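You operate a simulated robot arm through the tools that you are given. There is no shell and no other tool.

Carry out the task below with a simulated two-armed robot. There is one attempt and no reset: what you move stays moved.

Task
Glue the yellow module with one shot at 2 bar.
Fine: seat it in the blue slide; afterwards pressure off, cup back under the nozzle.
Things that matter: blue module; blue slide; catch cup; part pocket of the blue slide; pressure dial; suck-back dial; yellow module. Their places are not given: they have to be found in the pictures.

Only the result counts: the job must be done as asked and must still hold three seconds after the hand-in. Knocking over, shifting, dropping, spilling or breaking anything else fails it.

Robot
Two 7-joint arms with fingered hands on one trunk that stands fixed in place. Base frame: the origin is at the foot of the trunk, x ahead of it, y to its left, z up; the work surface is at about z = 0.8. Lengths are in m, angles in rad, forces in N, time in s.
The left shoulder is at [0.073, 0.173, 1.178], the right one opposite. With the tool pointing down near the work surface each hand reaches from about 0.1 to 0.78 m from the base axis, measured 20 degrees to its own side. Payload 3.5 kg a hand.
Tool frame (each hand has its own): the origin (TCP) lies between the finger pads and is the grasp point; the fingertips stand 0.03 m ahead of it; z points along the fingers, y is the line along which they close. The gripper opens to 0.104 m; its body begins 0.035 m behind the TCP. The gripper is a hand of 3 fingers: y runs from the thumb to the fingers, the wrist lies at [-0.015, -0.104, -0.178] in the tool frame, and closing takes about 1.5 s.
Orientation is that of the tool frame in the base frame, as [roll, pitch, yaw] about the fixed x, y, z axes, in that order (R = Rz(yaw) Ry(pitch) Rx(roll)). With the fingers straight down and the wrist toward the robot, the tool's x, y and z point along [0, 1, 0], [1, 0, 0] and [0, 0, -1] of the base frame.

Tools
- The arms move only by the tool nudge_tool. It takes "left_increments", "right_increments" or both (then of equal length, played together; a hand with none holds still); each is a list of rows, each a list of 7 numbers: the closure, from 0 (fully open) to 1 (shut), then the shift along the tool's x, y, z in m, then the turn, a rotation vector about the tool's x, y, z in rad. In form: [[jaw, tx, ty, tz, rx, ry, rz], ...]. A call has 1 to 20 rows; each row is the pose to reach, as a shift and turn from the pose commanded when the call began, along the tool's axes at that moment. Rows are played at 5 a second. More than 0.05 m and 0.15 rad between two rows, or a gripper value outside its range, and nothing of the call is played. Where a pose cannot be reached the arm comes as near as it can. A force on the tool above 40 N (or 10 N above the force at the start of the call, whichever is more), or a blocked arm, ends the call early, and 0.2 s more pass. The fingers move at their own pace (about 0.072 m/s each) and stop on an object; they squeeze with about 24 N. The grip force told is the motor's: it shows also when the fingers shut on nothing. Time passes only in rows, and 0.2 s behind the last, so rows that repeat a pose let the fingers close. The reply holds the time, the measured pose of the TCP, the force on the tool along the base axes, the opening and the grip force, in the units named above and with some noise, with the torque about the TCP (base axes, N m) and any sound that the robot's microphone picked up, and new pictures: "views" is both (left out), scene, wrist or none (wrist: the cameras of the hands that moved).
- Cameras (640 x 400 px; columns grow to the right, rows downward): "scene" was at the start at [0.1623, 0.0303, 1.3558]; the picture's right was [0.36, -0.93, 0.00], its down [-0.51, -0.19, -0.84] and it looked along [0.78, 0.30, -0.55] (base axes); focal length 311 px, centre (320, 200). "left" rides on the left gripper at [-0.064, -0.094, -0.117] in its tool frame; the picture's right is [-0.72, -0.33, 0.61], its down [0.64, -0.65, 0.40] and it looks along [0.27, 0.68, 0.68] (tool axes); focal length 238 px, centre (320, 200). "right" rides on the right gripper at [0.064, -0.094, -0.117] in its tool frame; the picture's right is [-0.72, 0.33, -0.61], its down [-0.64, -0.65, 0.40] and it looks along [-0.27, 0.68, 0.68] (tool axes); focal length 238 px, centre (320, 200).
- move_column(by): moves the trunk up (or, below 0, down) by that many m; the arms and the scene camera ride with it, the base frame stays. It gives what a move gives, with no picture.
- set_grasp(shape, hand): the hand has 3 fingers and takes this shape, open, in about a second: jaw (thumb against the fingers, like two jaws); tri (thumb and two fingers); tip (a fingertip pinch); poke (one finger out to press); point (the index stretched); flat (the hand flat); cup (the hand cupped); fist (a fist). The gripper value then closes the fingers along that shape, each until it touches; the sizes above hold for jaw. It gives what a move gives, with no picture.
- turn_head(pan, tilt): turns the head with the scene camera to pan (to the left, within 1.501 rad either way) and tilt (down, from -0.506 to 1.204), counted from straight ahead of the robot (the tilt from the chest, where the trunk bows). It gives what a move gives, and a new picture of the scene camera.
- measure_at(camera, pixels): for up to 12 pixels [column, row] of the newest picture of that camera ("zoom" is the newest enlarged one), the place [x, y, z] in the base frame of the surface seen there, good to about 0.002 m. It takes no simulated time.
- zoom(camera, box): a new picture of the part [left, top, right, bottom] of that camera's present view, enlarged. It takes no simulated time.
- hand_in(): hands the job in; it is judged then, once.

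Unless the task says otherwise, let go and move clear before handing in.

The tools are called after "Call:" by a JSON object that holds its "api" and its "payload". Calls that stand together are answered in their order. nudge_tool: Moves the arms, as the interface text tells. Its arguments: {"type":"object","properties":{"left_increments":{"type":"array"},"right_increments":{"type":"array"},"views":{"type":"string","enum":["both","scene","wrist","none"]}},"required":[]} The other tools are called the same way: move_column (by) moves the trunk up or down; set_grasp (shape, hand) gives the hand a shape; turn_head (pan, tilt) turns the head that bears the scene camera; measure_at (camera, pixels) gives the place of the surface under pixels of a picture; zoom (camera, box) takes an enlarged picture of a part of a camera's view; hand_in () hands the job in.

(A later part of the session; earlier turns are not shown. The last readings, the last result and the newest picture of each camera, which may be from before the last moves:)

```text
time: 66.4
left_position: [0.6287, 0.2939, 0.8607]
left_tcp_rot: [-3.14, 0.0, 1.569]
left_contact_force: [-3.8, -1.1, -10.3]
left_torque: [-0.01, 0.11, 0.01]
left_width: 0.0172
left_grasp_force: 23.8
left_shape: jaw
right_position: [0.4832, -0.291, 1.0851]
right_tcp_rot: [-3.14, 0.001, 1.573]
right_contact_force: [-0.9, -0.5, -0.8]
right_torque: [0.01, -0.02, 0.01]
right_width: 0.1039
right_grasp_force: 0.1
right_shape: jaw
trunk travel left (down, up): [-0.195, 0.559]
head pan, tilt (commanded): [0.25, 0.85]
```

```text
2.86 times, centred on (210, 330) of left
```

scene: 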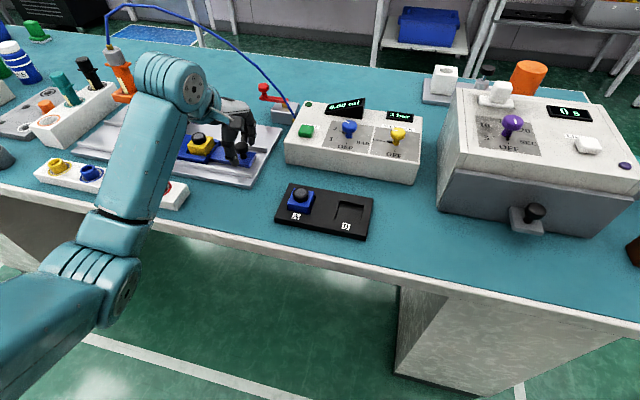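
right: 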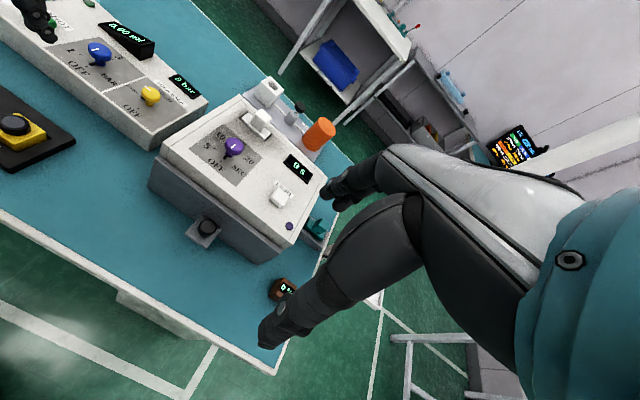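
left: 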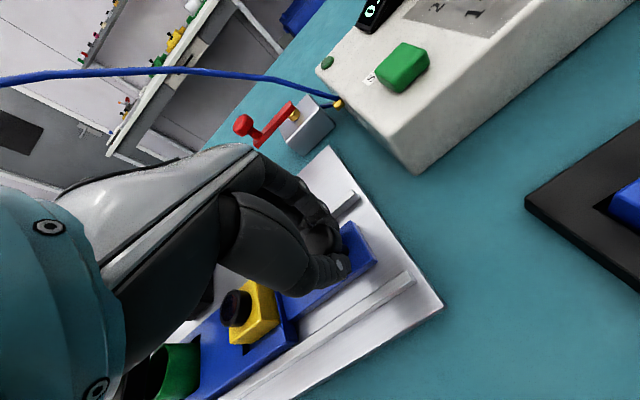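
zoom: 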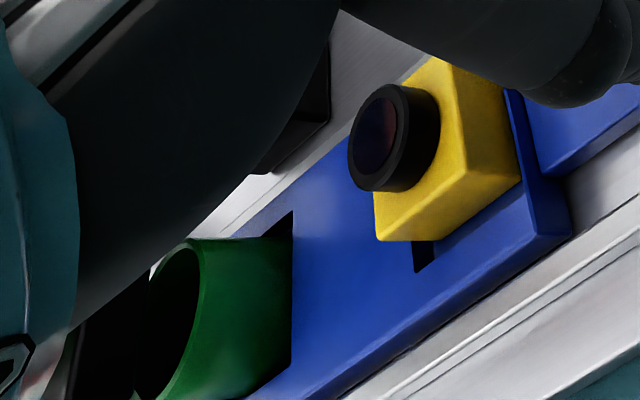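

No drip visible; nozzle region is clear of the hand's path. Pushing the slide +y gently, first 40 mm.

Call:
{"api": "nudge_tool", "payload": {"left_increments": [[1, 0.005, 0, 0, 0, 0, 0], [1, 0.012, 0, 0, 0, 0, 0], [1, 0.02, 0, 0, 0, 0, 0], [1, 0.03, 0, 0, 0, 0, 0], [1, 0.04, 0, 0, 0, 0, 0]], "views": "both"}}

Call:
{"api": "zoom", "payload": {"camera": "left", "box": [100, 200, 400, 400]}}

```text
time: 67.6
left_position: [0.6276, 0.3349, 0.8616]
left_tcp_rot: [-3.136, -0.001, 1.571]
left_contact_force: [-8.3, 0.3, -15.3]
left_torque: [0.0, 0.19, 0.04]
left_width: 0.0171
left_grasp_force: 24.5
left_shape: jaw
right_position: [0.4827, -0.2921, 1.0862]
right_tcp_rot: [3.14, 0.0, 1.572]
right_contact_force: [-0.8, -0.1, 0.3]
right_torque: [-0.04, -0.01, 0.0]
right_width: 0.1037
right_grasp_force: 0.1
right_shape: jaw
trunk travel left (down, up): [-0.195, 0.559]
head pan, tilt (commanded): [0.25, 0.85]
```

scene: 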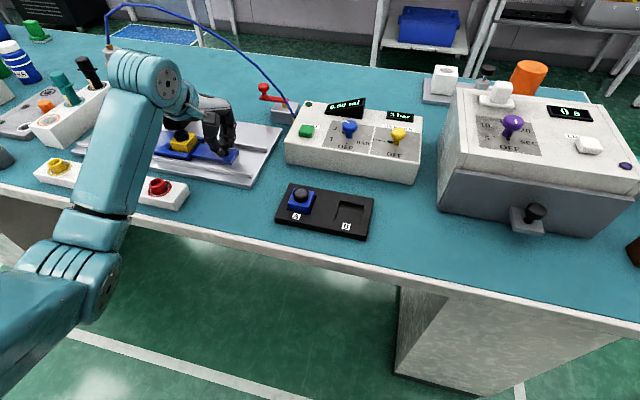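
left: 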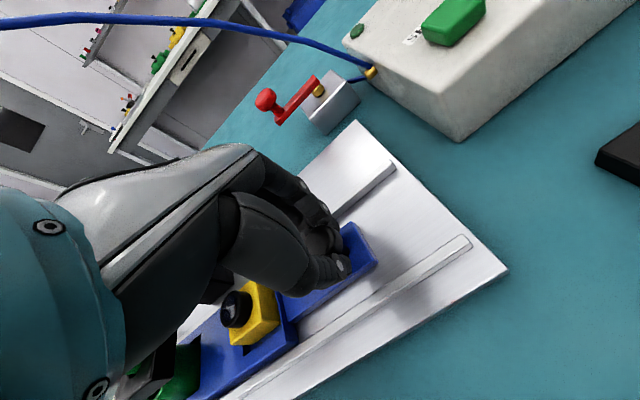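

```text
2.00 times, centred on (250, 300) of left
```

zoom: 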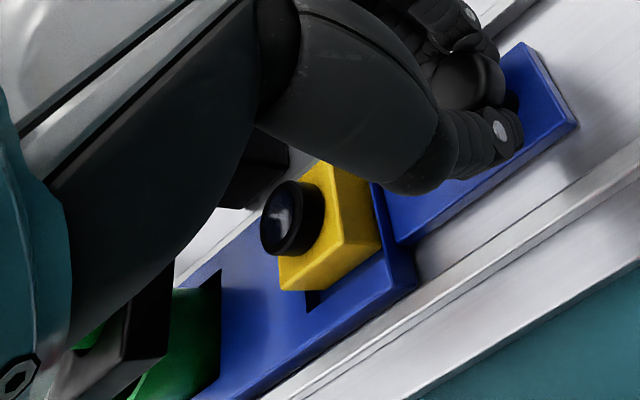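

The slide moves smoothly with the module riding along. Continuing another 40 mm.

Call:
{"api": "nudge_tool", "payload": {"left_increments": [[1, 0.01, 0, 0, 0, 0, 0], [1, 0.02, 0, 0, 0, 0, 0], [1, 0.03, 0, 0, 0, 0, 0], [1, 0.04, 0, 0, 0, 0, 0]], "views": "both"}}

Call:
{"api": "zoom", "payload": {"camera": "left", "box": [100, 200, 400, 400]}}

Call:
{"api": "zoom", "payload": {"camera": "scene", "box": [70, 30, 270, 190]}}

```text
time: 68.6
left_position: [0.6275, 0.3749, 0.862]
left_tcp_rot: [-3.138, 0.0, 1.573]
left_contact_force: [-3.6, -1.1, -20.8]
left_torque: [0.0, 0.11, -0.01]
left_width: 0.0166
left_grasp_force: 23.5
left_shape: jaw
right_position: [0.4836, -0.2922, 1.0849]
right_tcp_rot: [-3.139, 0.002, 1.573]
right_contact_force: [-1.3, 0.2, 0.4]
right_torque: [0.0, -0.02, -0.01]
right_width: 0.1037
right_grasp_force: 0.1
right_shape: jaw
trunk travel left (down, up): [-0.195, 0.559]
head pan, tilt (commanded): [0.25, 0.85]
```

scene: 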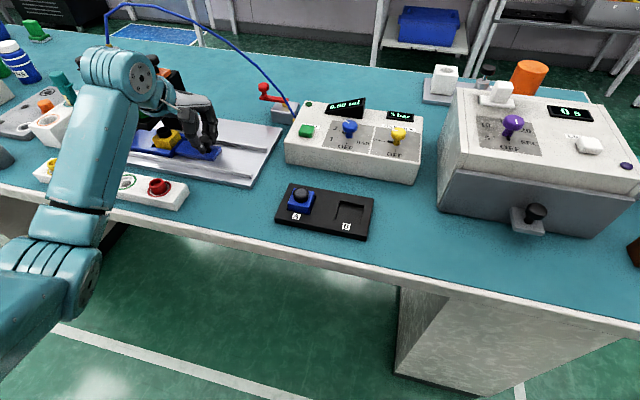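
left: 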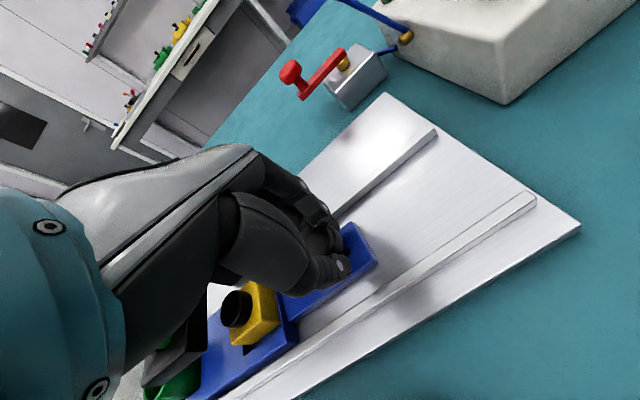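

```text
2.00 times, centred on (250, 300) of left
```

zoom: 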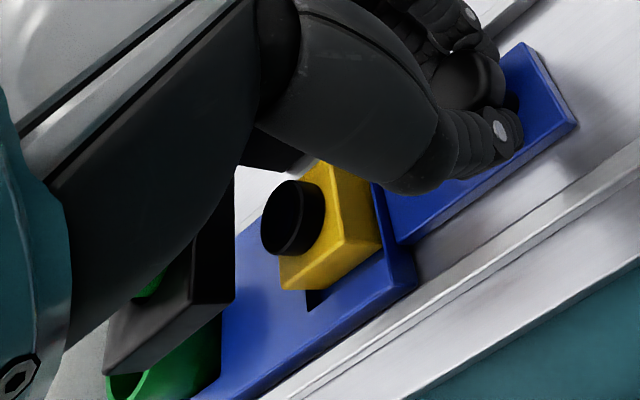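

```text
2.50 times, centred on (170, 110) of scene
```

zoom: 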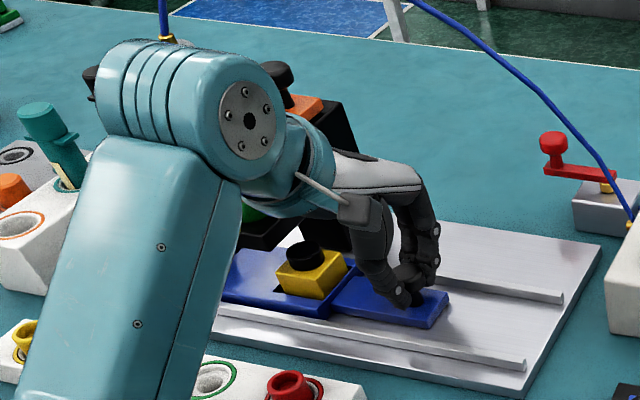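

The vertical pull has grown to −21 N, so I'll ease the hand down 3 mm. First checking the wrist's distance from the syringe.

Call:
{"api": "measure_at", "payload": {"camera": "zoom", "pixels": [[105, 90], [150, 60], [130, 130], [200, 60], [165, 35], [275, 75], [300, 105], [250, 120], [320, 160], [260, 60]]}}

Call:
{"api": "nudge_tool", "payload": {"left_increments": [[1, 0, 0, 0.002, 0, 0, 0], [1, 0, 0, 0.003, 0, 0, 0]], "views": "none"}}

```text
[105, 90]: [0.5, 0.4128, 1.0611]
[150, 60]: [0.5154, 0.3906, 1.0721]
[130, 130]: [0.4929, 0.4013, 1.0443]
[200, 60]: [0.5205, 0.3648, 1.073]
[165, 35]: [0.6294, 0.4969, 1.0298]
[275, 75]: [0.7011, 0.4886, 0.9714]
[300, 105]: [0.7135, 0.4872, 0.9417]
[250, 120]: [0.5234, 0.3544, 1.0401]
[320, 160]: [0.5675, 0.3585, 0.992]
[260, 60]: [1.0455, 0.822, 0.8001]
```

```text
time: 69.2
left_position: [0.6286, 0.3749, 0.8616]
left_tcp_rot: [3.14, 0.0, 1.572]
left_contact_force: [-6.2, -0.8, -9.3]
left_torque: [-0.02, 0.16, -0.01]
left_width: 0.0169
left_grasp_force: 23.8
left_shape: jaw
right_position: [0.483, -0.2924, 1.0866]
right_tcp_rot: [3.141, 0.001, 1.573]
right_contact_force: [1.6, -1.0, -0.9]
right_torque: [-0.02, 0.01, -0.01]
right_width: 0.1037
right_grasp_force: 0.1
right_shape: jaw
trunk travel left (down, up): [-0.195, 0.559]
head pan, tilt (commanded): [0.25, 0.85]
```

Force eased to −9 N and the wrist keeps 8 cm from the syringe. The slide has travelled about 81 mm; pushing the remaining ~26 mm in small steps.

Call:
{"api": "nudge_tool", "payload": {"left_increments": [[1, 0.006, 0, 0.001, 0, 0, 0], [1, 0.012, 0, 0.001, 0, 0, 0], [1, 0.018, 0, 0.002, 0, 0, 0], [1, 0.022, 0, 0.002, 0, 0, 0], [1, 0.025, 0, 0.002, 0, 0, 0]], "views": "both"}}

Call:
{"api": "zoom", "payload": {"camera": "left", "box": [100, 200, 400, 400]}}

Call:
{"api": "zoom", "payload": {"camera": "scene", "box": [70, 30, 270, 190]}}

```text
time: 70.4
left_position: [0.6277, 0.3997, 0.8589]
left_tcp_rot: [3.139, 0.0, 1.573]
left_contact_force: [-3.0, 1.8, 3.0]
left_torque: [0.03, 0.07, 0.04]
left_width: 0.0179
left_grasp_force: 24.5
left_shape: jaw
right_position: [0.4819, -0.293, 1.0874]
right_tcp_rot: [3.141, 0.0, 1.572]
right_contact_force: [1.1, 0.1, 0.0]
right_torque: [-0.03, -0.01, 0.0]
right_width: 0.1034
right_grasp_force: 0.0
right_shape: jaw
trunk travel left (down, up): [-0.195, 0.559]
head pan, tilt (commanded): [0.25, 0.85]
```

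scene: 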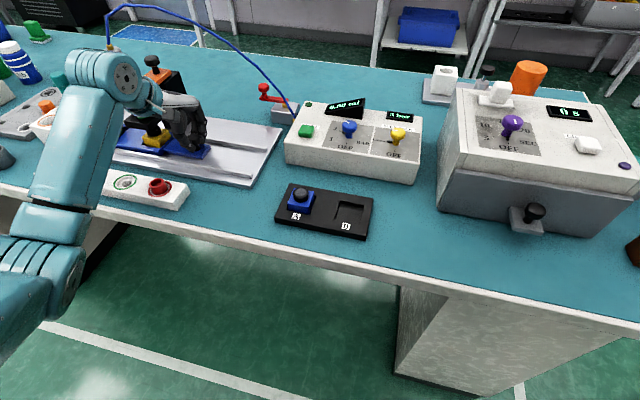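
left: 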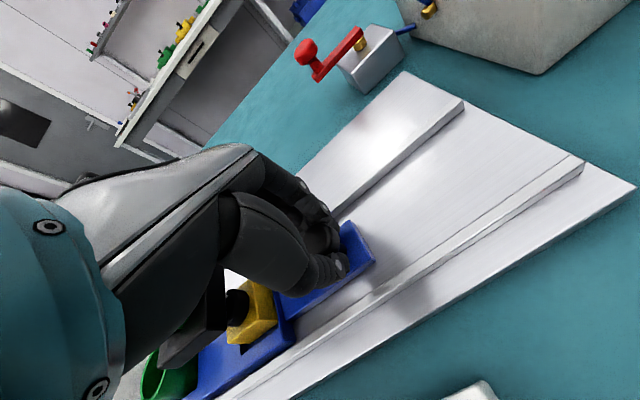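

```text
2.00 times, centred on (250, 300) of left
```

zoom: 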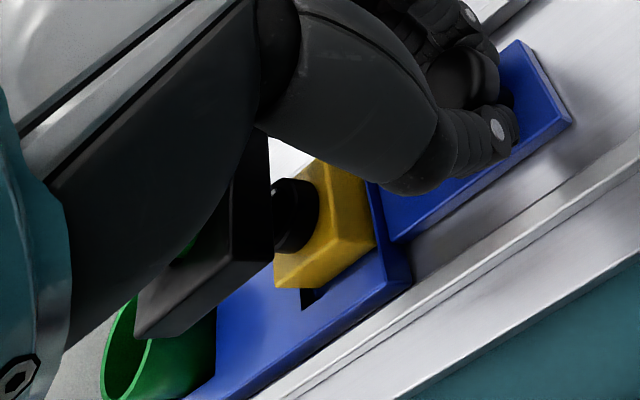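

```text
2.50 times, centred on (170, 110) of scene
```

zoom: 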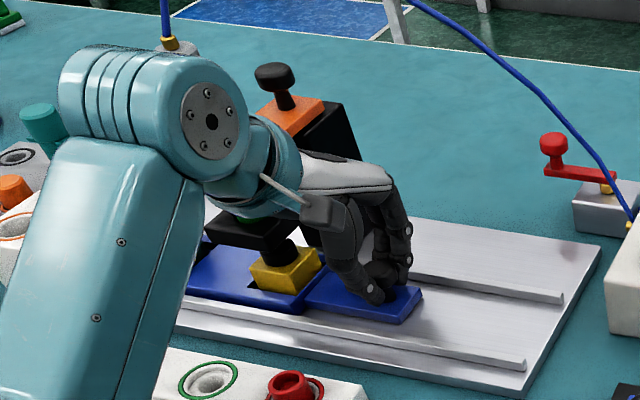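

No end-stop felt yet (y force ~2 N) at 105.5 mm of travel. Measuring the module, plate and cup to judge the centring under the nozzle.

Call:
{"api": "zoom", "payload": {"camera": "left", "box": [130, 260, 330, 400]}}

Call:
{"api": "measure_at", "payload": {"camera": "zoom", "pixels": [[430, 60], [465, 190], [355, 215], [345, 120], [330, 170], [210, 190], [100, 285], [120, 215], [60, 330], [150, 330], [510, 250], [450, 100]]}}

```text
2.86 times, centred on (230, 330) of left
```

zoom: 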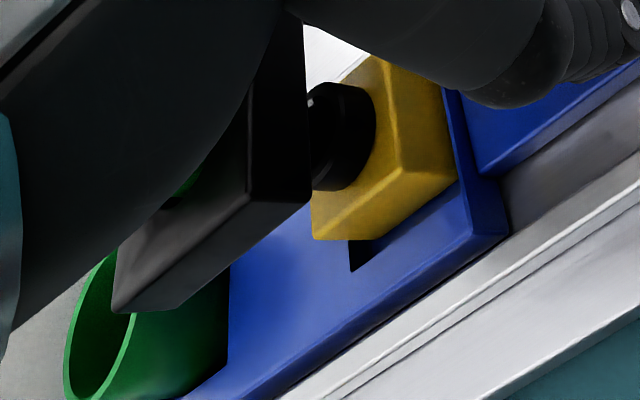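

```text
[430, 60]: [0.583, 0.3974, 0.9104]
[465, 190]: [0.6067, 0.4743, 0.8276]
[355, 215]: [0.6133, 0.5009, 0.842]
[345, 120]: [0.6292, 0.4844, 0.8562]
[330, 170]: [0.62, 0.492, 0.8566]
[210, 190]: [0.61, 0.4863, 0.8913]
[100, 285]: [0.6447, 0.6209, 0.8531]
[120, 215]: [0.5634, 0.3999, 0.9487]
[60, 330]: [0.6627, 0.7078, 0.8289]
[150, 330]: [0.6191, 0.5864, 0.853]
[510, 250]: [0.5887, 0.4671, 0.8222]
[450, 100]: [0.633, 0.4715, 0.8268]
```

Call:
{"api": "measure_at", "payload": {"camera": "zoom", "pixels": [[250, 190], [305, 195], [300, 40], [280, 100], [118, 300], [180, 300], [120, 262], [190, 185], [180, 200], [275, 150], [240, 210], [300, 120]]}}

Call:
{"api": "turn_head", "payload": {"pan": 0.7, "tilt": 0.75}}

```text
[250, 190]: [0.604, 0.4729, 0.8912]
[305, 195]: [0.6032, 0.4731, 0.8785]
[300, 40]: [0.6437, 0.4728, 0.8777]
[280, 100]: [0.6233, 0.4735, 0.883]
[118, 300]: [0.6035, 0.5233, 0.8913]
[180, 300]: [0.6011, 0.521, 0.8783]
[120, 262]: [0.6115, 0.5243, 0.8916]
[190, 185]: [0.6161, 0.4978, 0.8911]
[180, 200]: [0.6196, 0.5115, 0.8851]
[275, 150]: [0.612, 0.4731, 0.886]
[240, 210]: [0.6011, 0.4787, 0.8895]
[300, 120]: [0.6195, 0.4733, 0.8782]
```

```text
time: 71.3
left_position: [0.6277, 0.3999, 0.8576]
left_tcp_rot: [3.141, 0.001, 1.573]
left_contact_force: [-2.4, 1.6, 1.5]
left_torque: [0.05, 0.1, 0.06]
left_width: 0.0182
left_grasp_force: 23.7
left_shape: jaw
right_position: [0.4824, -0.2925, 1.0853]
right_tcp_rot: [3.14, 0.0, 1.573]
right_contact_force: [0.2, 0.4, 0.0]
right_torque: [-0.01, -0.01, 0.03]
right_width: 0.1037
right_grasp_force: 0.0
right_shape: jaw
trunk travel left (down, up): [-0.195, 0.559]
head pan, tilt (commanded): [0.7, 0.75]
```

scene: 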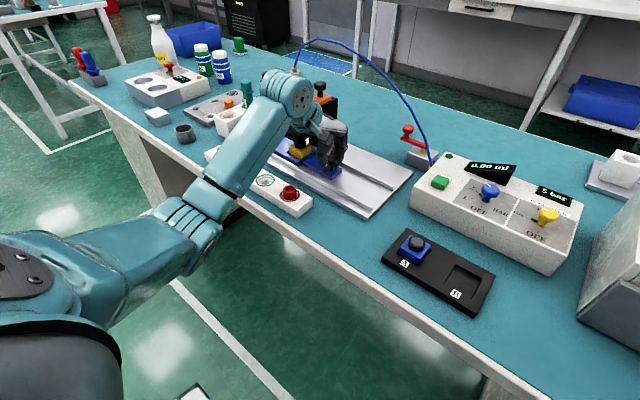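

The plate spans y 0.473–0.5235, so the nozzle axis is y≈0.498; the pocket centre is at about 0.4965. I'll push a few more mm and watch for an end stop.

Call:
{"api": "nudge_tool", "payload": {"left_increments": [[1, 0.001, 0, 0, 0, 0, 0], [1, 0.0025, 0, 0, 0, 0, 0], [1, 0.004, 0, 0, 0, 0, 0], [1, 0.004, 0, 0, 0, 0, 0]], "views": "wrist"}}

Call:
{"api": "zoom", "payload": {"camera": "left", "box": [130, 260, 330, 400]}}

Call:
{"api": "measure_at", "payload": {"camera": "zoom", "pixels": [[345, 120], [450, 100], [330, 170], [445, 150], [480, 200], [360, 110]]}}

```text
time: 72.3
left_position: [0.628, 0.4031, 0.8586]
left_tcp_rot: [3.14, 0.0, 1.571]
left_contact_force: [-7.3, 0.0, 1.0]
left_torque: [0.02, 0.18, 0.04]
left_width: 0.0182
left_grasp_force: 23.6
left_shape: jaw
right_position: [0.4813, -0.2931, 1.0855]
right_tcp_rot: [-3.141, 0.0, 1.572]
right_contact_force: [0.2, 0.0, 0.3]
right_torque: [0.0, 0.0, 0.0]
right_width: 0.1037
right_grasp_force: 0.2
right_shape: jaw
trunk travel left (down, up): [-0.195, 0.559]
head pan, tilt (commanded): [0.7, 0.75]
```

left: 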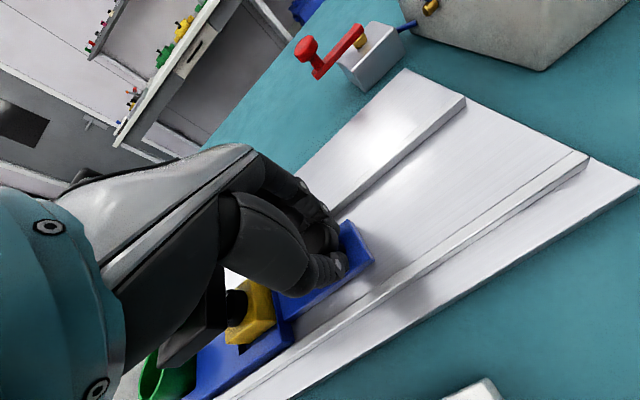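

```text
2.86 times, centred on (230, 330) of left
```

zoom: 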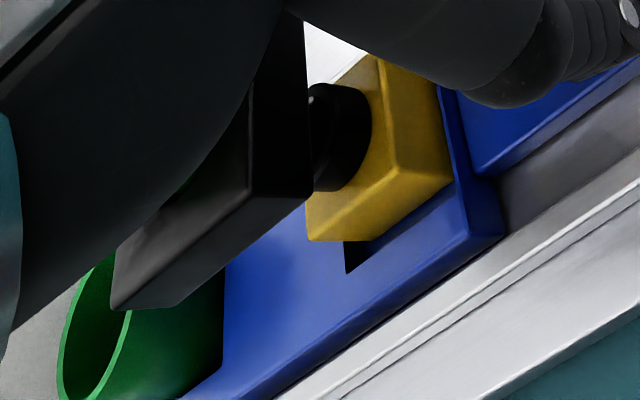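

```text
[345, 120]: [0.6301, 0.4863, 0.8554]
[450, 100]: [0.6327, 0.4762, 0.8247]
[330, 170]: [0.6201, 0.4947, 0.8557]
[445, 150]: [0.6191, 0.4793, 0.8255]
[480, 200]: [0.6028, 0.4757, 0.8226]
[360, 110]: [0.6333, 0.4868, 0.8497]
```

There's no end stop; TCP y 0.4031 means ~109 mm of travel, about 2 mm past centre. I'll back off 2 mm, then check the cup for any drips.

Call:
{"api": "nudge_tool", "payload": {"left_increments": [[1, -0.001, 0, 0, 0, 0, 0], [1, -0.002, 0, 0, 0, 0, 0], [1, -0.002, 0, 0, 0, 0, 0]], "views": "both"}}

Call:
{"api": "zoom", "payload": {"camera": "left", "box": [110, 320, 240, 400]}}

Call:
{"api": "zoom", "payload": {"camera": "scene", "box": [230, 60, 400, 200]}}

```text
time: 73.1
left_position: [0.6275, 0.4028, 0.8578]
left_tcp_rot: [3.14, 0.0, 1.571]
left_contact_force: [-4.9, 3.9, -1.7]
left_torque: [0.05, 0.13, 0.05]
left_width: 0.0181
left_grasp_force: 23.5
left_shape: jaw
right_position: [0.4821, -0.2927, 1.0864]
right_tcp_rot: [3.14, 0.0, 1.573]
right_contact_force: [-0.5, 0.1, 0.0]
right_torque: [0.01, -0.01, -0.01]
right_width: 0.1037
right_grasp_force: 0.0
right_shape: jaw
trunk travel left (down, up): [-0.195, 0.559]
head pan, tilt (commanded): [0.7, 0.75]
```

scene: 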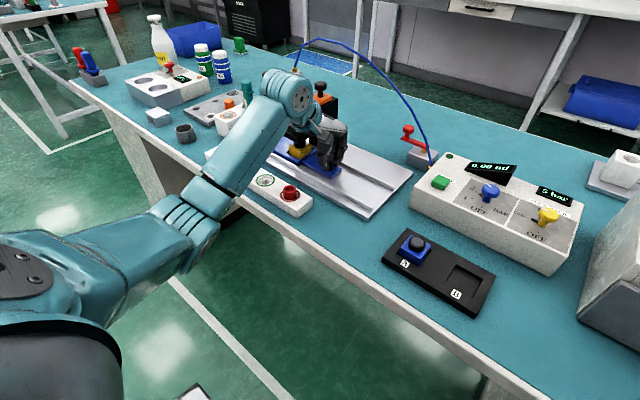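
left: 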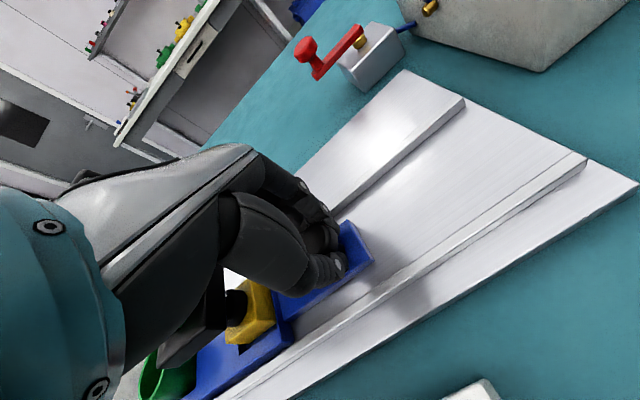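

```text
4.92 times, centred on (175, 360) of left
```

zoom: 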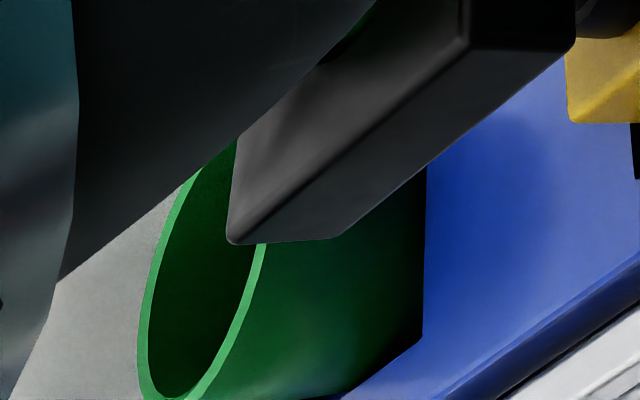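

```text
2.86 times, centred on (315, 130) of scene
```

zoom: 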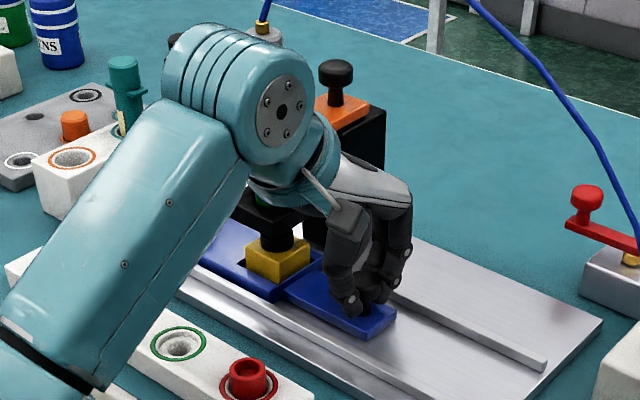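

The slide resisted (y 0.4028). Nudging back 2 mm more to reach y≈0.401.

Call:
{"api": "nudge_tool", "payload": {"left_increments": [[1, -0.001, 0, 0, 0, 0, 0], [1, -0.002, 0, 0, 0, 0, 0], [1, -0.002, 0, 0, 0, 0, 0], [1, -0.002, 0, 0, 0, 0, 0]], "views": "wrist"}}

Call:
{"api": "zoom", "payload": {"camera": "left", "box": [130, 260, 330, 400]}}

Call:
{"api": "measure_at", "payload": {"camera": "zoom", "pixels": [[345, 120], [450, 100], [330, 170], [300, 60], [448, 120], [460, 150], [355, 235], [475, 235], [310, 235], [450, 180]]}}

```text
time: 74.1
left_position: [0.6276, 0.3991, 0.8587]
left_tcp_rot: [-3.141, 0.0, 1.57]
left_contact_force: [-5.1, 2.0, 1.6]
left_torque: [0.04, 0.1, 0.05]
left_width: 0.0184
left_grasp_force: 24.0
left_shape: jaw
right_position: [0.4831, -0.2929, 1.0853]
right_tcp_rot: [-3.14, 0.0, 1.572]
right_contact_force: [-0.4, 0.0, -0.8]
right_torque: [-0.01, 0.01, 0.0]
right_width: 0.1035
right_grasp_force: 0.1
right_shape: jaw
trunk travel left (down, up): [-0.195, 0.559]
head pan, tilt (commanded): [0.7, 0.75]
```

left: 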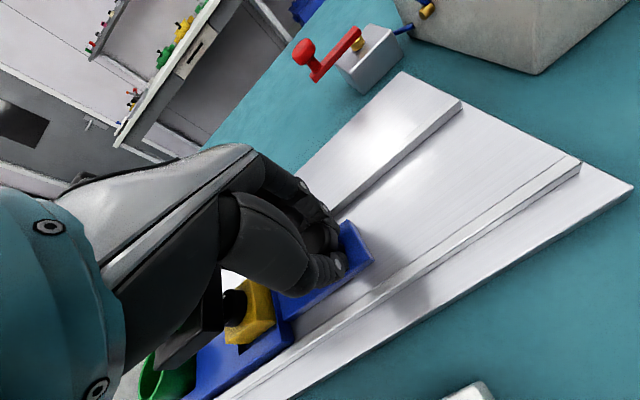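

```text
2.86 times, centred on (230, 330) of left
```

zoom: 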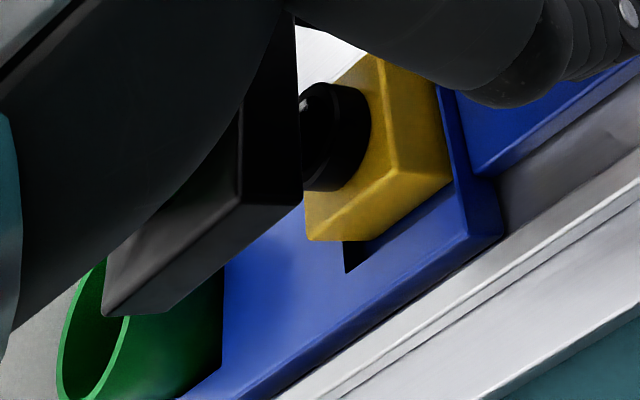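

```text
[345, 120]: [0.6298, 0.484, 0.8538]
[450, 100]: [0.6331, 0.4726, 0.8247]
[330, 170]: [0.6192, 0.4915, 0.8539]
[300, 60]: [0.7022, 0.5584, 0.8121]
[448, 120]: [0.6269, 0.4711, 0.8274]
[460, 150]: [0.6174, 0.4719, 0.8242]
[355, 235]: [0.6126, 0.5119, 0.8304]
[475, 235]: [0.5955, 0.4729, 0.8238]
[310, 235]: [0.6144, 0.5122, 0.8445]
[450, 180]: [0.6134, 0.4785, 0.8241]
```

Stick-slip took it to y 0.399, with the block's +y corner at 0.512–0.514 (centre ≈0.495). Nudging +3 mm for centre ≈0.498.

Call:
{"api": "nudge_tool", "payload": {"left_increments": [[1, 0.001, 0, 0, 0, 0, 0], [1, 0.002, 0, 0, 0, 0, 0], [1, 0.0025, 0, 0, 0, 0, 0], [1, 0.0025, 0, 0, 0, 0, 0]], "views": "wrist"}}

Call:
{"api": "zoom", "payload": {"camera": "left", "box": [130, 260, 330, 400]}}

Call:
{"api": "measure_at", "payload": {"camera": "zoom", "pixels": [[312, 236], [310, 225], [318, 238], [450, 100], [448, 120], [330, 170], [340, 140], [385, 60], [395, 165], [440, 180]]}}

```text
time: 75.1
left_position: [0.6281, 0.4026, 0.8575]
left_tcp_rot: [-3.14, 0.001, 1.572]
left_contact_force: [-5.7, 1.8, 0.4]
left_torque: [0.02, 0.12, 0.08]
left_width: 0.0182
left_grasp_force: 23.8
left_shape: jaw
right_position: [0.4821, -0.2923, 1.0863]
right_tcp_rot: [-3.141, 0.0, 1.571]
right_contact_force: [0.2, 0.6, -1.1]
right_torque: [0.0, -0.03, 0.0]
right_width: 0.1041
right_grasp_force: 0.0
right_shape: jaw
trunk travel left (down, up): [-0.195, 0.559]
head pan, tilt (commanded): [0.7, 0.75]
```

left: 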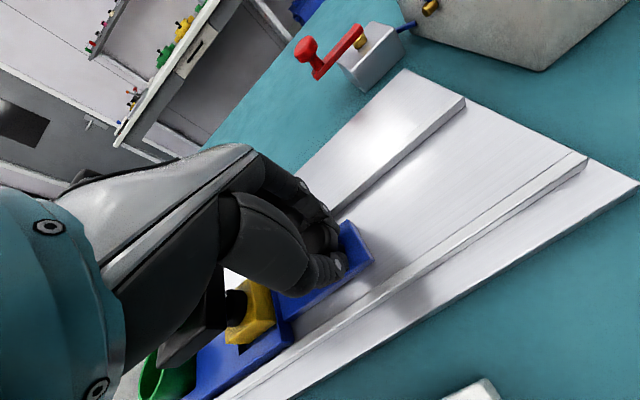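

```text
2.86 times, centred on (230, 330) of left
```

zoom: 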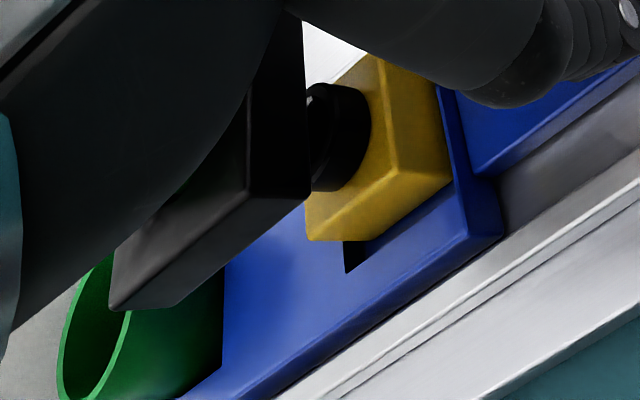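

```text
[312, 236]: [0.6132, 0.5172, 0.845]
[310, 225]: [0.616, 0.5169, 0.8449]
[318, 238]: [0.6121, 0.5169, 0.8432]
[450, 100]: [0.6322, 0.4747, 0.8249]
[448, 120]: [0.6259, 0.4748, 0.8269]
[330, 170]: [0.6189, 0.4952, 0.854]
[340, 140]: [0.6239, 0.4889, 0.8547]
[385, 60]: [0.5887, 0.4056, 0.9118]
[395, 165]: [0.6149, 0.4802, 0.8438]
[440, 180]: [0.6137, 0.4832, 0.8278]
```

Block now spans y 0.480–0.517 (centre 0.4986), right under the nozzle axis (0.498). Releasing the knob and rising straight up.

Call:
{"api": "nudge_tool", "payload": {"left_increments": [[0.85, 0, 0, 0, 0, 0, 0], [0.7, 0, 0, 0, 0, 0, 0], [0.5, 0, 0, 0, 0, 0, 0], [0.45, 0, 0, 0, 0, 0, 0], [0.45, 0, 0, -0.02, 0, 0, 0], [0.45, 0, 0, -0.05, 0, 0, 0], [0.45, 0, -0.01, -0.09, 0, 0, 0]], "views": "both"}}

Call:
{"api": "zoom", "payload": {"camera": "left", "box": [150, 220, 430, 400]}}

Call:
{"api": "zoom", "payload": {"camera": "scene", "box": [230, 60, 420, 220]}}

```text
time: 76.7
left_position: [0.6165, 0.4001, 0.9482]
left_tcp_rot: [3.141, 0.0, 1.573]
left_contact_force: [0.0, 0.2, 0.1]
left_torque: [-0.01, -0.01, 0.02]
left_width: 0.0568
left_grasp_force: 0.0
left_shape: jaw
right_position: [0.4821, -0.2917, 1.0861]
right_tcp_rot: [-3.141, 0.0, 1.571]
right_contact_force: [0.5, 0.0, 0.5]
right_torque: [-0.03, -0.01, 0.01]
right_width: 0.1039
right_grasp_force: 0.1
right_shape: jaw
trunk travel left (down, up): [-0.195, 0.559]
head pan, tilt (commanded): [0.7, 0.75]
```

scene: 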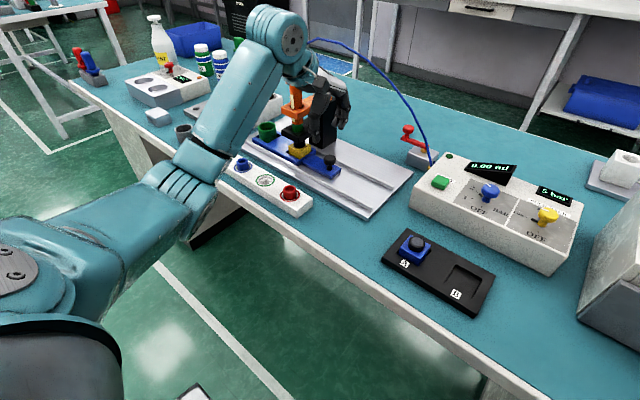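
left: 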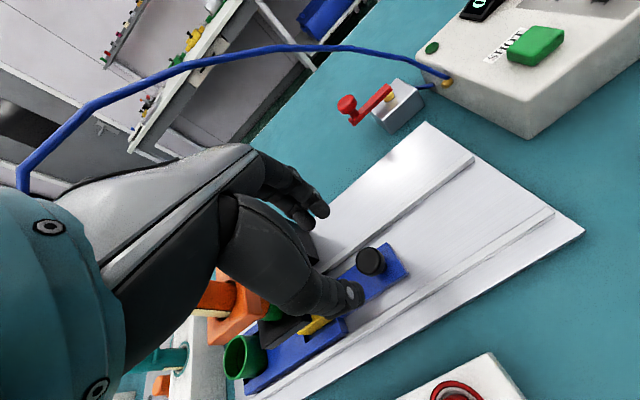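

```text
2.22 times, centred on (290, 310) of left
```

zoom: 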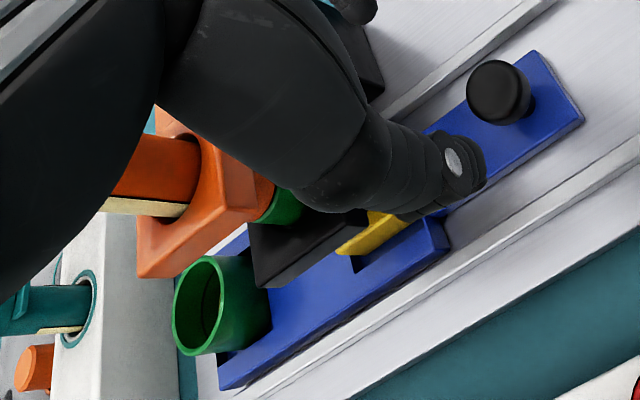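

```text
2.50 times, centred on (325, 140) of scene
```

zoom: 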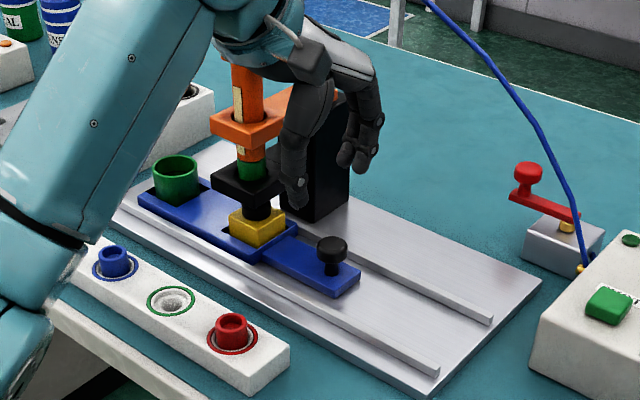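

The slide holds position with the module under the nozzle. I'll check the cup and nozzle closely for drips and measure centring once more.

Call:
{"api": "zoom", "payload": {"camera": "left", "box": [210, 290, 310, 390]}}

Call:
{"api": "zoom", "payload": {"camera": "scene", "box": [270, 100, 350, 170]}}

Call:
{"api": "measure_at", "payload": {"camera": "zoom", "pixels": [[220, 235], [200, 240], [245, 225], [170, 270], [215, 300], [295, 255], [255, 175], [130, 130], [330, 290], [180, 185], [230, 145], [210, 210]]}}

```text
4.00 times, centred on (260, 340) of left
```

zoom: 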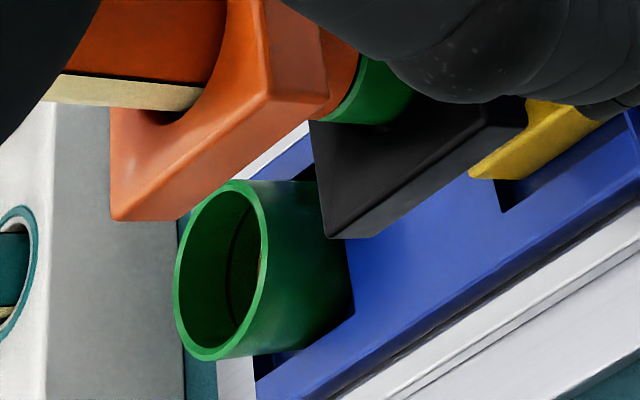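

```text
5.71 times, centred on (310, 135) of scene
```

zoom: 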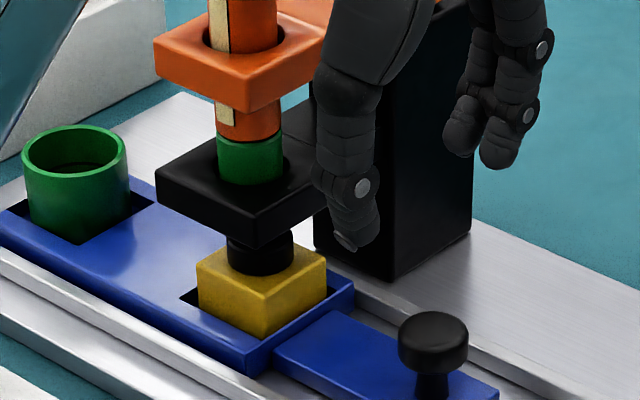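

```text
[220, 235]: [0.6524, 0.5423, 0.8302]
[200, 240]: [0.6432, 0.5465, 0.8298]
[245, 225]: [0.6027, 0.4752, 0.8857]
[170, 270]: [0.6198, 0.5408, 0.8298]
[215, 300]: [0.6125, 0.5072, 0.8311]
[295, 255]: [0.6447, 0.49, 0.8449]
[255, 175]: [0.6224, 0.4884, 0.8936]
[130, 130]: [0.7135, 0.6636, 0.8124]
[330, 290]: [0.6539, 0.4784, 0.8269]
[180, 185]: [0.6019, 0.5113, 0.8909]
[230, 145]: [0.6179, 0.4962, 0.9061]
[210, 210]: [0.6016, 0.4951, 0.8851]
```

Lens sits under the nozzle within ~2 mm. Looking into the cup at high zoom for evidence of drips.

Call:
{"api": "zoom", "payload": {"camera": "scene", "box": [255, 110, 300, 140]}}

Call:
{"api": "zoom", "payload": {"camera": "left", "box": [245, 330, 285, 385]}}

Call:
{"api": "zoom", "payload": {"camera": "scene", "box": [400, 130, 600, 270]}}

```text
13.33 times, centred on (278, 125) of scene
```

zoom: 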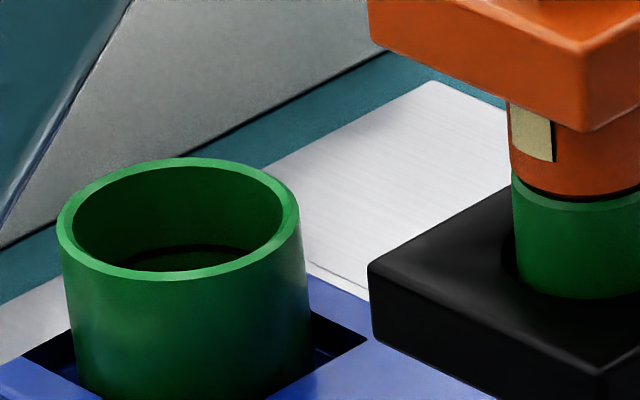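

```text
7.27 times, centred on (265, 358) of left
```

zoom: 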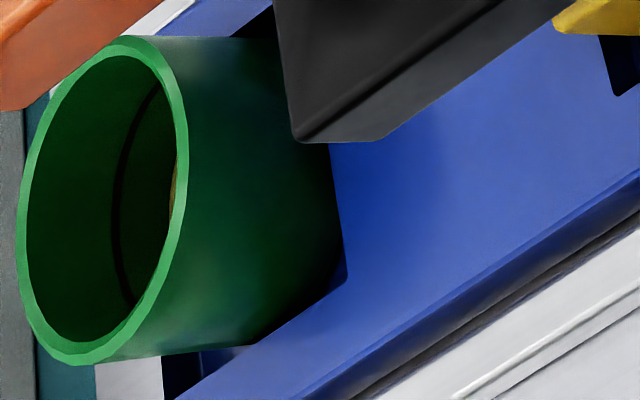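

```text
2.86 times, centred on (500, 200) of scene
```

zoom: 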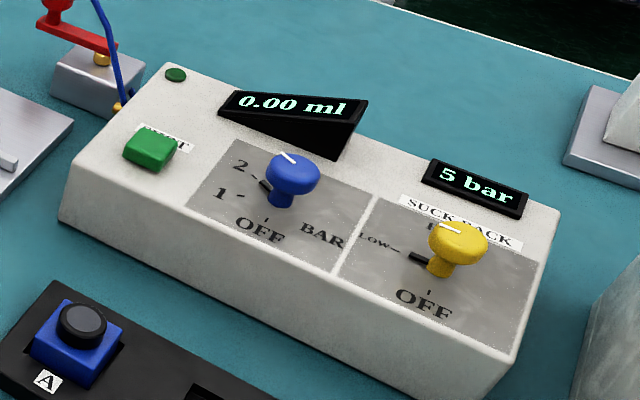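

There's a faint tan line inside the cup near (175,180) of that zoom; I want to know whether that's a fresh drip. I'll raise the hand 0.12 m to look more steeply into the cup.

Call:
{"api": "nudge_tool", "payload": {"left_increments": [[0.45, 0, -0.01, -0.04, 0, 0, 0], [0.45, 0, -0.02, -0.08, 0, 0, 0], [0.45, 0, -0.03, -0.12, 0, 0, 0]], "views": "both"}}

Call:
{"api": "zoom", "payload": {"camera": "left", "box": [270, 280, 350, 360]}}

Call:
{"api": "zoom", "payload": {"camera": "left", "box": [200, 220, 420, 400]}}

```text
time: 77.5
left_position: [0.5871, 0.4006, 1.0686]
left_tcp_rot: [-3.141, 0.0, 1.572]
left_contact_force: [0.2, -1.0, 0.4]
left_torque: [-0.03, -0.01, 0.01]
left_width: 0.0568
left_grasp_force: 0.0
left_shape: jaw
right_position: [0.4832, -0.2939, 1.0859]
right_tcp_rot: [3.141, 0.0, 1.575]
right_contact_force: [0.8, -0.4, 0.0]
right_torque: [0.01, 0.0, 0.03]
right_width: 0.1037
right_grasp_force: 0.0
right_shape: jaw
trunk travel left (down, up): [-0.195, 0.559]
head pan, tilt (commanded): [0.7, 0.75]
```

scene: 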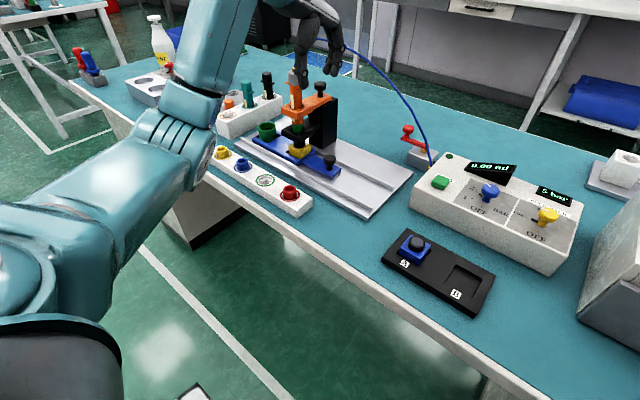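
left: 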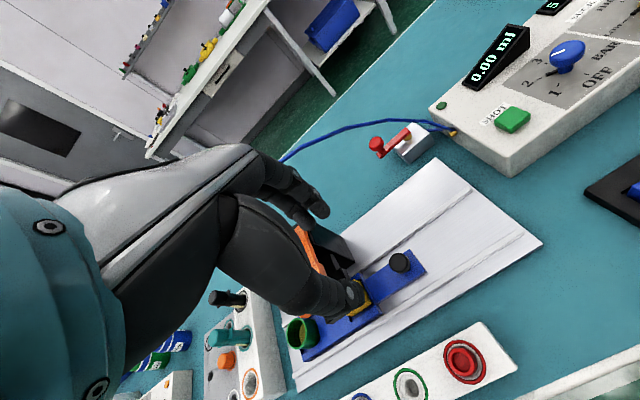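

```text
5.00 times, centred on (310, 320) of left
```

zoom: 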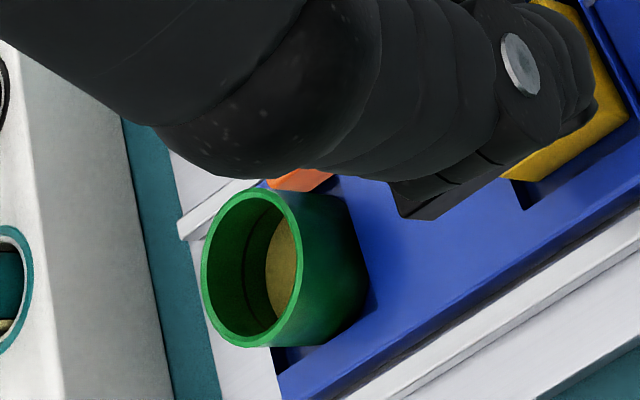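

```text
2.22 times, centred on (310, 310) of left
```

zoom: 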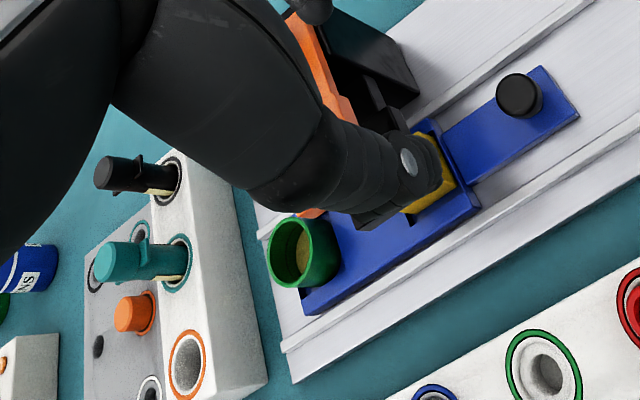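

The cup holds a flat tan layer of glue at its bottom (could be old residue). Checking the gap between nozzle plate and lens for drips or beads at high zoom.

Call:
{"api": "zoom", "payload": {"camera": "scene", "box": [285, 115, 325, 160]}}

Call:
{"api": "turn_head", "payload": {"pan": 0.72, "tilt": 0.7}}

Call:
{"api": "zoom", "payload": {"camera": "scene", "box": [285, 130, 325, 175]}}

```text
8.89 times, centred on (305, 138) of scene
```

zoom: 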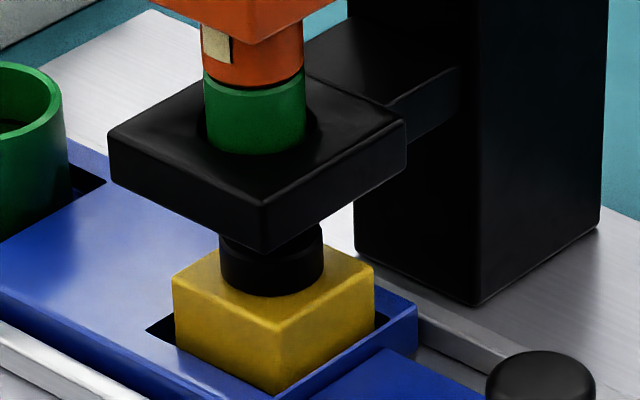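

```text
time: 78.1
left_position: [0.587, 0.4015, 1.0683]
left_tcp_rot: [3.138, 0.0, 1.574]
left_contact_force: [0.9, 0.1, -0.1]
left_torque: [0.01, -0.01, 0.04]
left_width: 0.0568
left_grasp_force: 0.1
left_shape: jaw
right_position: [0.4829, -0.2931, 1.0866]
right_tcp_rot: [-3.14, -0.001, 1.572]
right_contact_force: [-0.3, -0.7, -0.2]
right_torque: [0.01, 0.04, 0.01]
right_width: 0.1037
right_grasp_force: 0.1
right_shape: jaw
trunk travel left (down, up): [-0.195, 0.559]
head pan, tilt (commanded): [0.721, 0.7]
```

scene: 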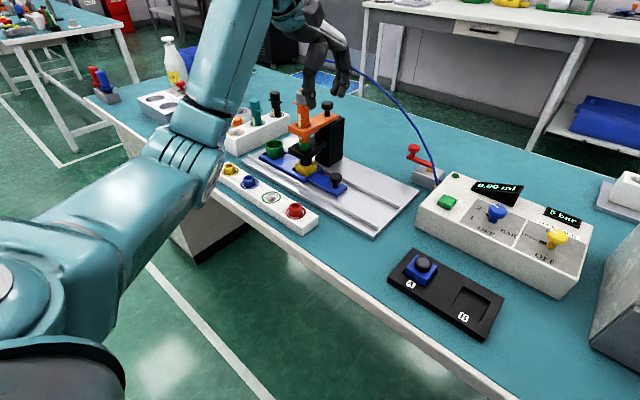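

```text
8.89 times, centred on (305, 152) of scene
```

zoom: 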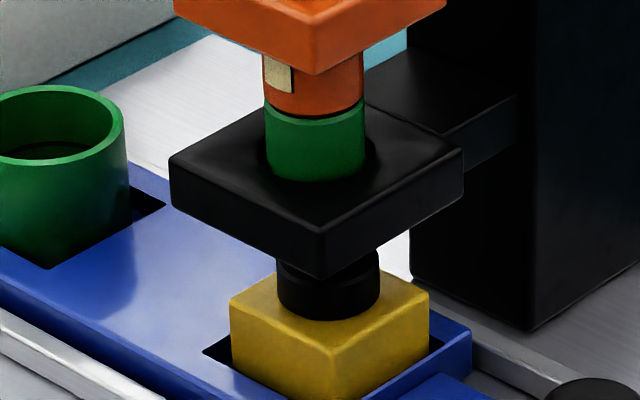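

No drip or bead is visible on the lens. Now I'll bring the left hand, fingers closed, above the green SHOT button, passing well in front of the hose.

Call:
{"api": "nudge_tool", "payload": {"left_increments": [[0.6, -0.045, 0, 0, 0, 0, 0], [0.8, -0.09, 0, 0, 0, 0, 0], [1, -0.135, 0, 0, 0, 0, 0], [1, -0.18, 0, 0, 0, 0, 0], [1, -0.225, 0.01, 0, 0, 0, 0], [1, -0.23, 0.05, 0.03, 0, 0, 0], [1, -0.23, 0.09, 0.06, 0, 0, 0], [1, -0.23, 0.1, 0.1, 0, 0, 0], [1, -0.23, 0.1, 0.12, 0, 0, 0], [1, -0.23, 0.1, 0.12, 0, 0, 0]], "views": "both"}}

Call:
{"api": "zoom", "payload": {"camera": "left", "box": [260, 160, 460, 340]}}

Call:
{"api": "zoom", "payload": {"camera": "scene", "box": [400, 120, 560, 250]}}

```text
refused: row 6 steps farther than a row can; nothing moved
```

```text
2.22 times, centred on (360, 250) of left
```

zoom: 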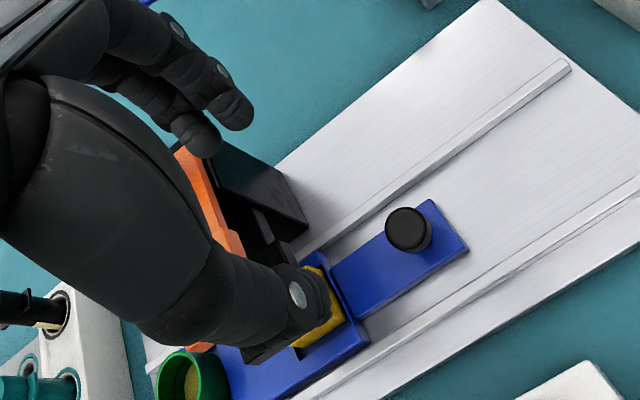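

```text
3.08 times, centred on (480, 185) of scene
```

zoom: 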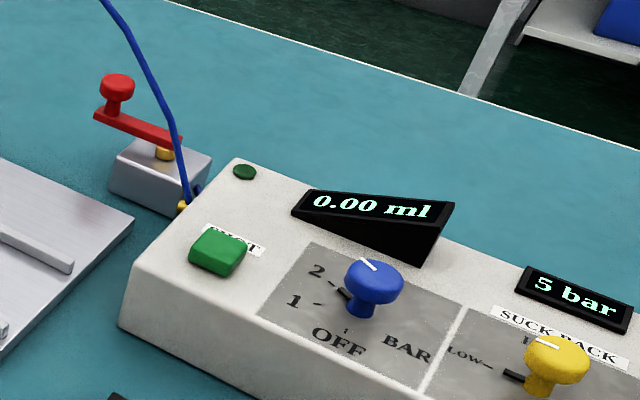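

Row 6 was slightly too long a step, so nothing moved. Resending with smaller steps.

Call:
{"api": "nudge_tool", "payload": {"left_increments": [[0.6, -0.04, 0, 0, 0, 0, 0], [0.8, -0.08, 0, 0, 0, 0, 0], [1, -0.12, 0, 0, 0, 0, 0], [1, -0.16, 0, 0, 0, 0, 0], [1, -0.2, 0, 0, 0, 0, 0], [1, -0.23, 0.02, 0.015, 0, 0, 0], [1, -0.23, 0.05, 0.04, 0, 0, 0], [1, -0.23, 0.08, 0.07, 0, 0, 0], [1, -0.23, 0.1, 0.1, 0, 0, 0], [1, -0.23, 0.1, 0.12, 0, 0, 0], [1, -0.23, 0.1, 0.12, 0, 0, 0]], "views": "both"}}

Call:
{"api": "zoom", "payload": {"camera": "left", "box": [260, 160, 460, 340]}}

Call:
{"api": "zoom", "payload": {"camera": "scene", "box": [400, 120, 560, 250]}}

```text
time: 80.5
left_position: [0.6899, 0.1715, 0.9471]
left_tcp_rot: [-3.141, 0.0, 1.57]
left_contact_force: [-0.7, -0.3, -0.2]
left_torque: [0.02, 0.04, -0.03]
left_width: 0.0001
left_grasp_force: 24.0
left_shape: jaw
right_position: [0.4823, -0.2923, 1.0867]
right_tcp_rot: [-3.141, 0.0, 1.572]
right_contact_force: [0.2, 1.0, 0.4]
right_torque: [-0.02, 0.02, 0.01]
right_width: 0.1037
right_grasp_force: 0.1
right_shape: jaw
trunk travel left (down, up): [-0.195, 0.559]
head pan, tilt (commanded): [0.721, 0.7]
```

scene: 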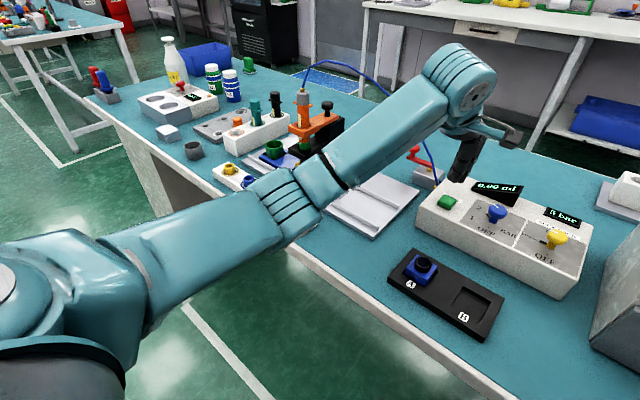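
left: 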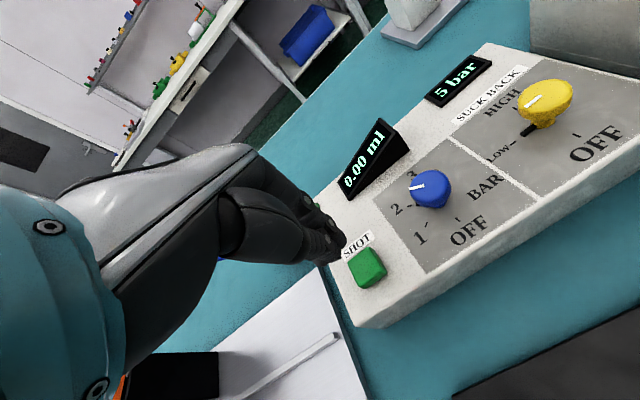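

```text
2.22 times, centred on (360, 250) of left
```

zoom: 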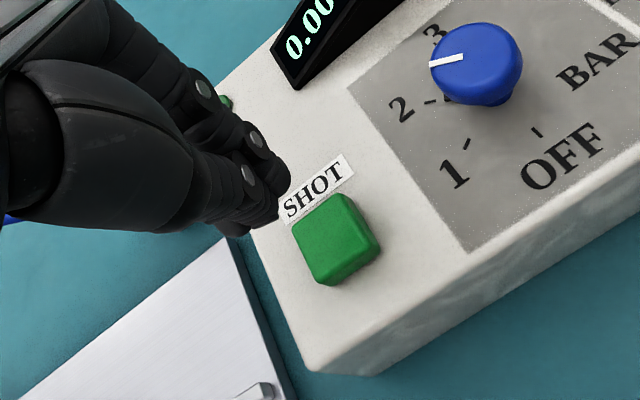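

```text
3.08 times, centred on (480, 185) of scene
```

zoom: 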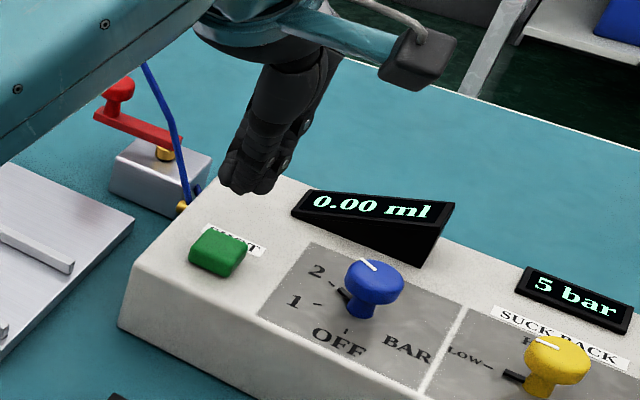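

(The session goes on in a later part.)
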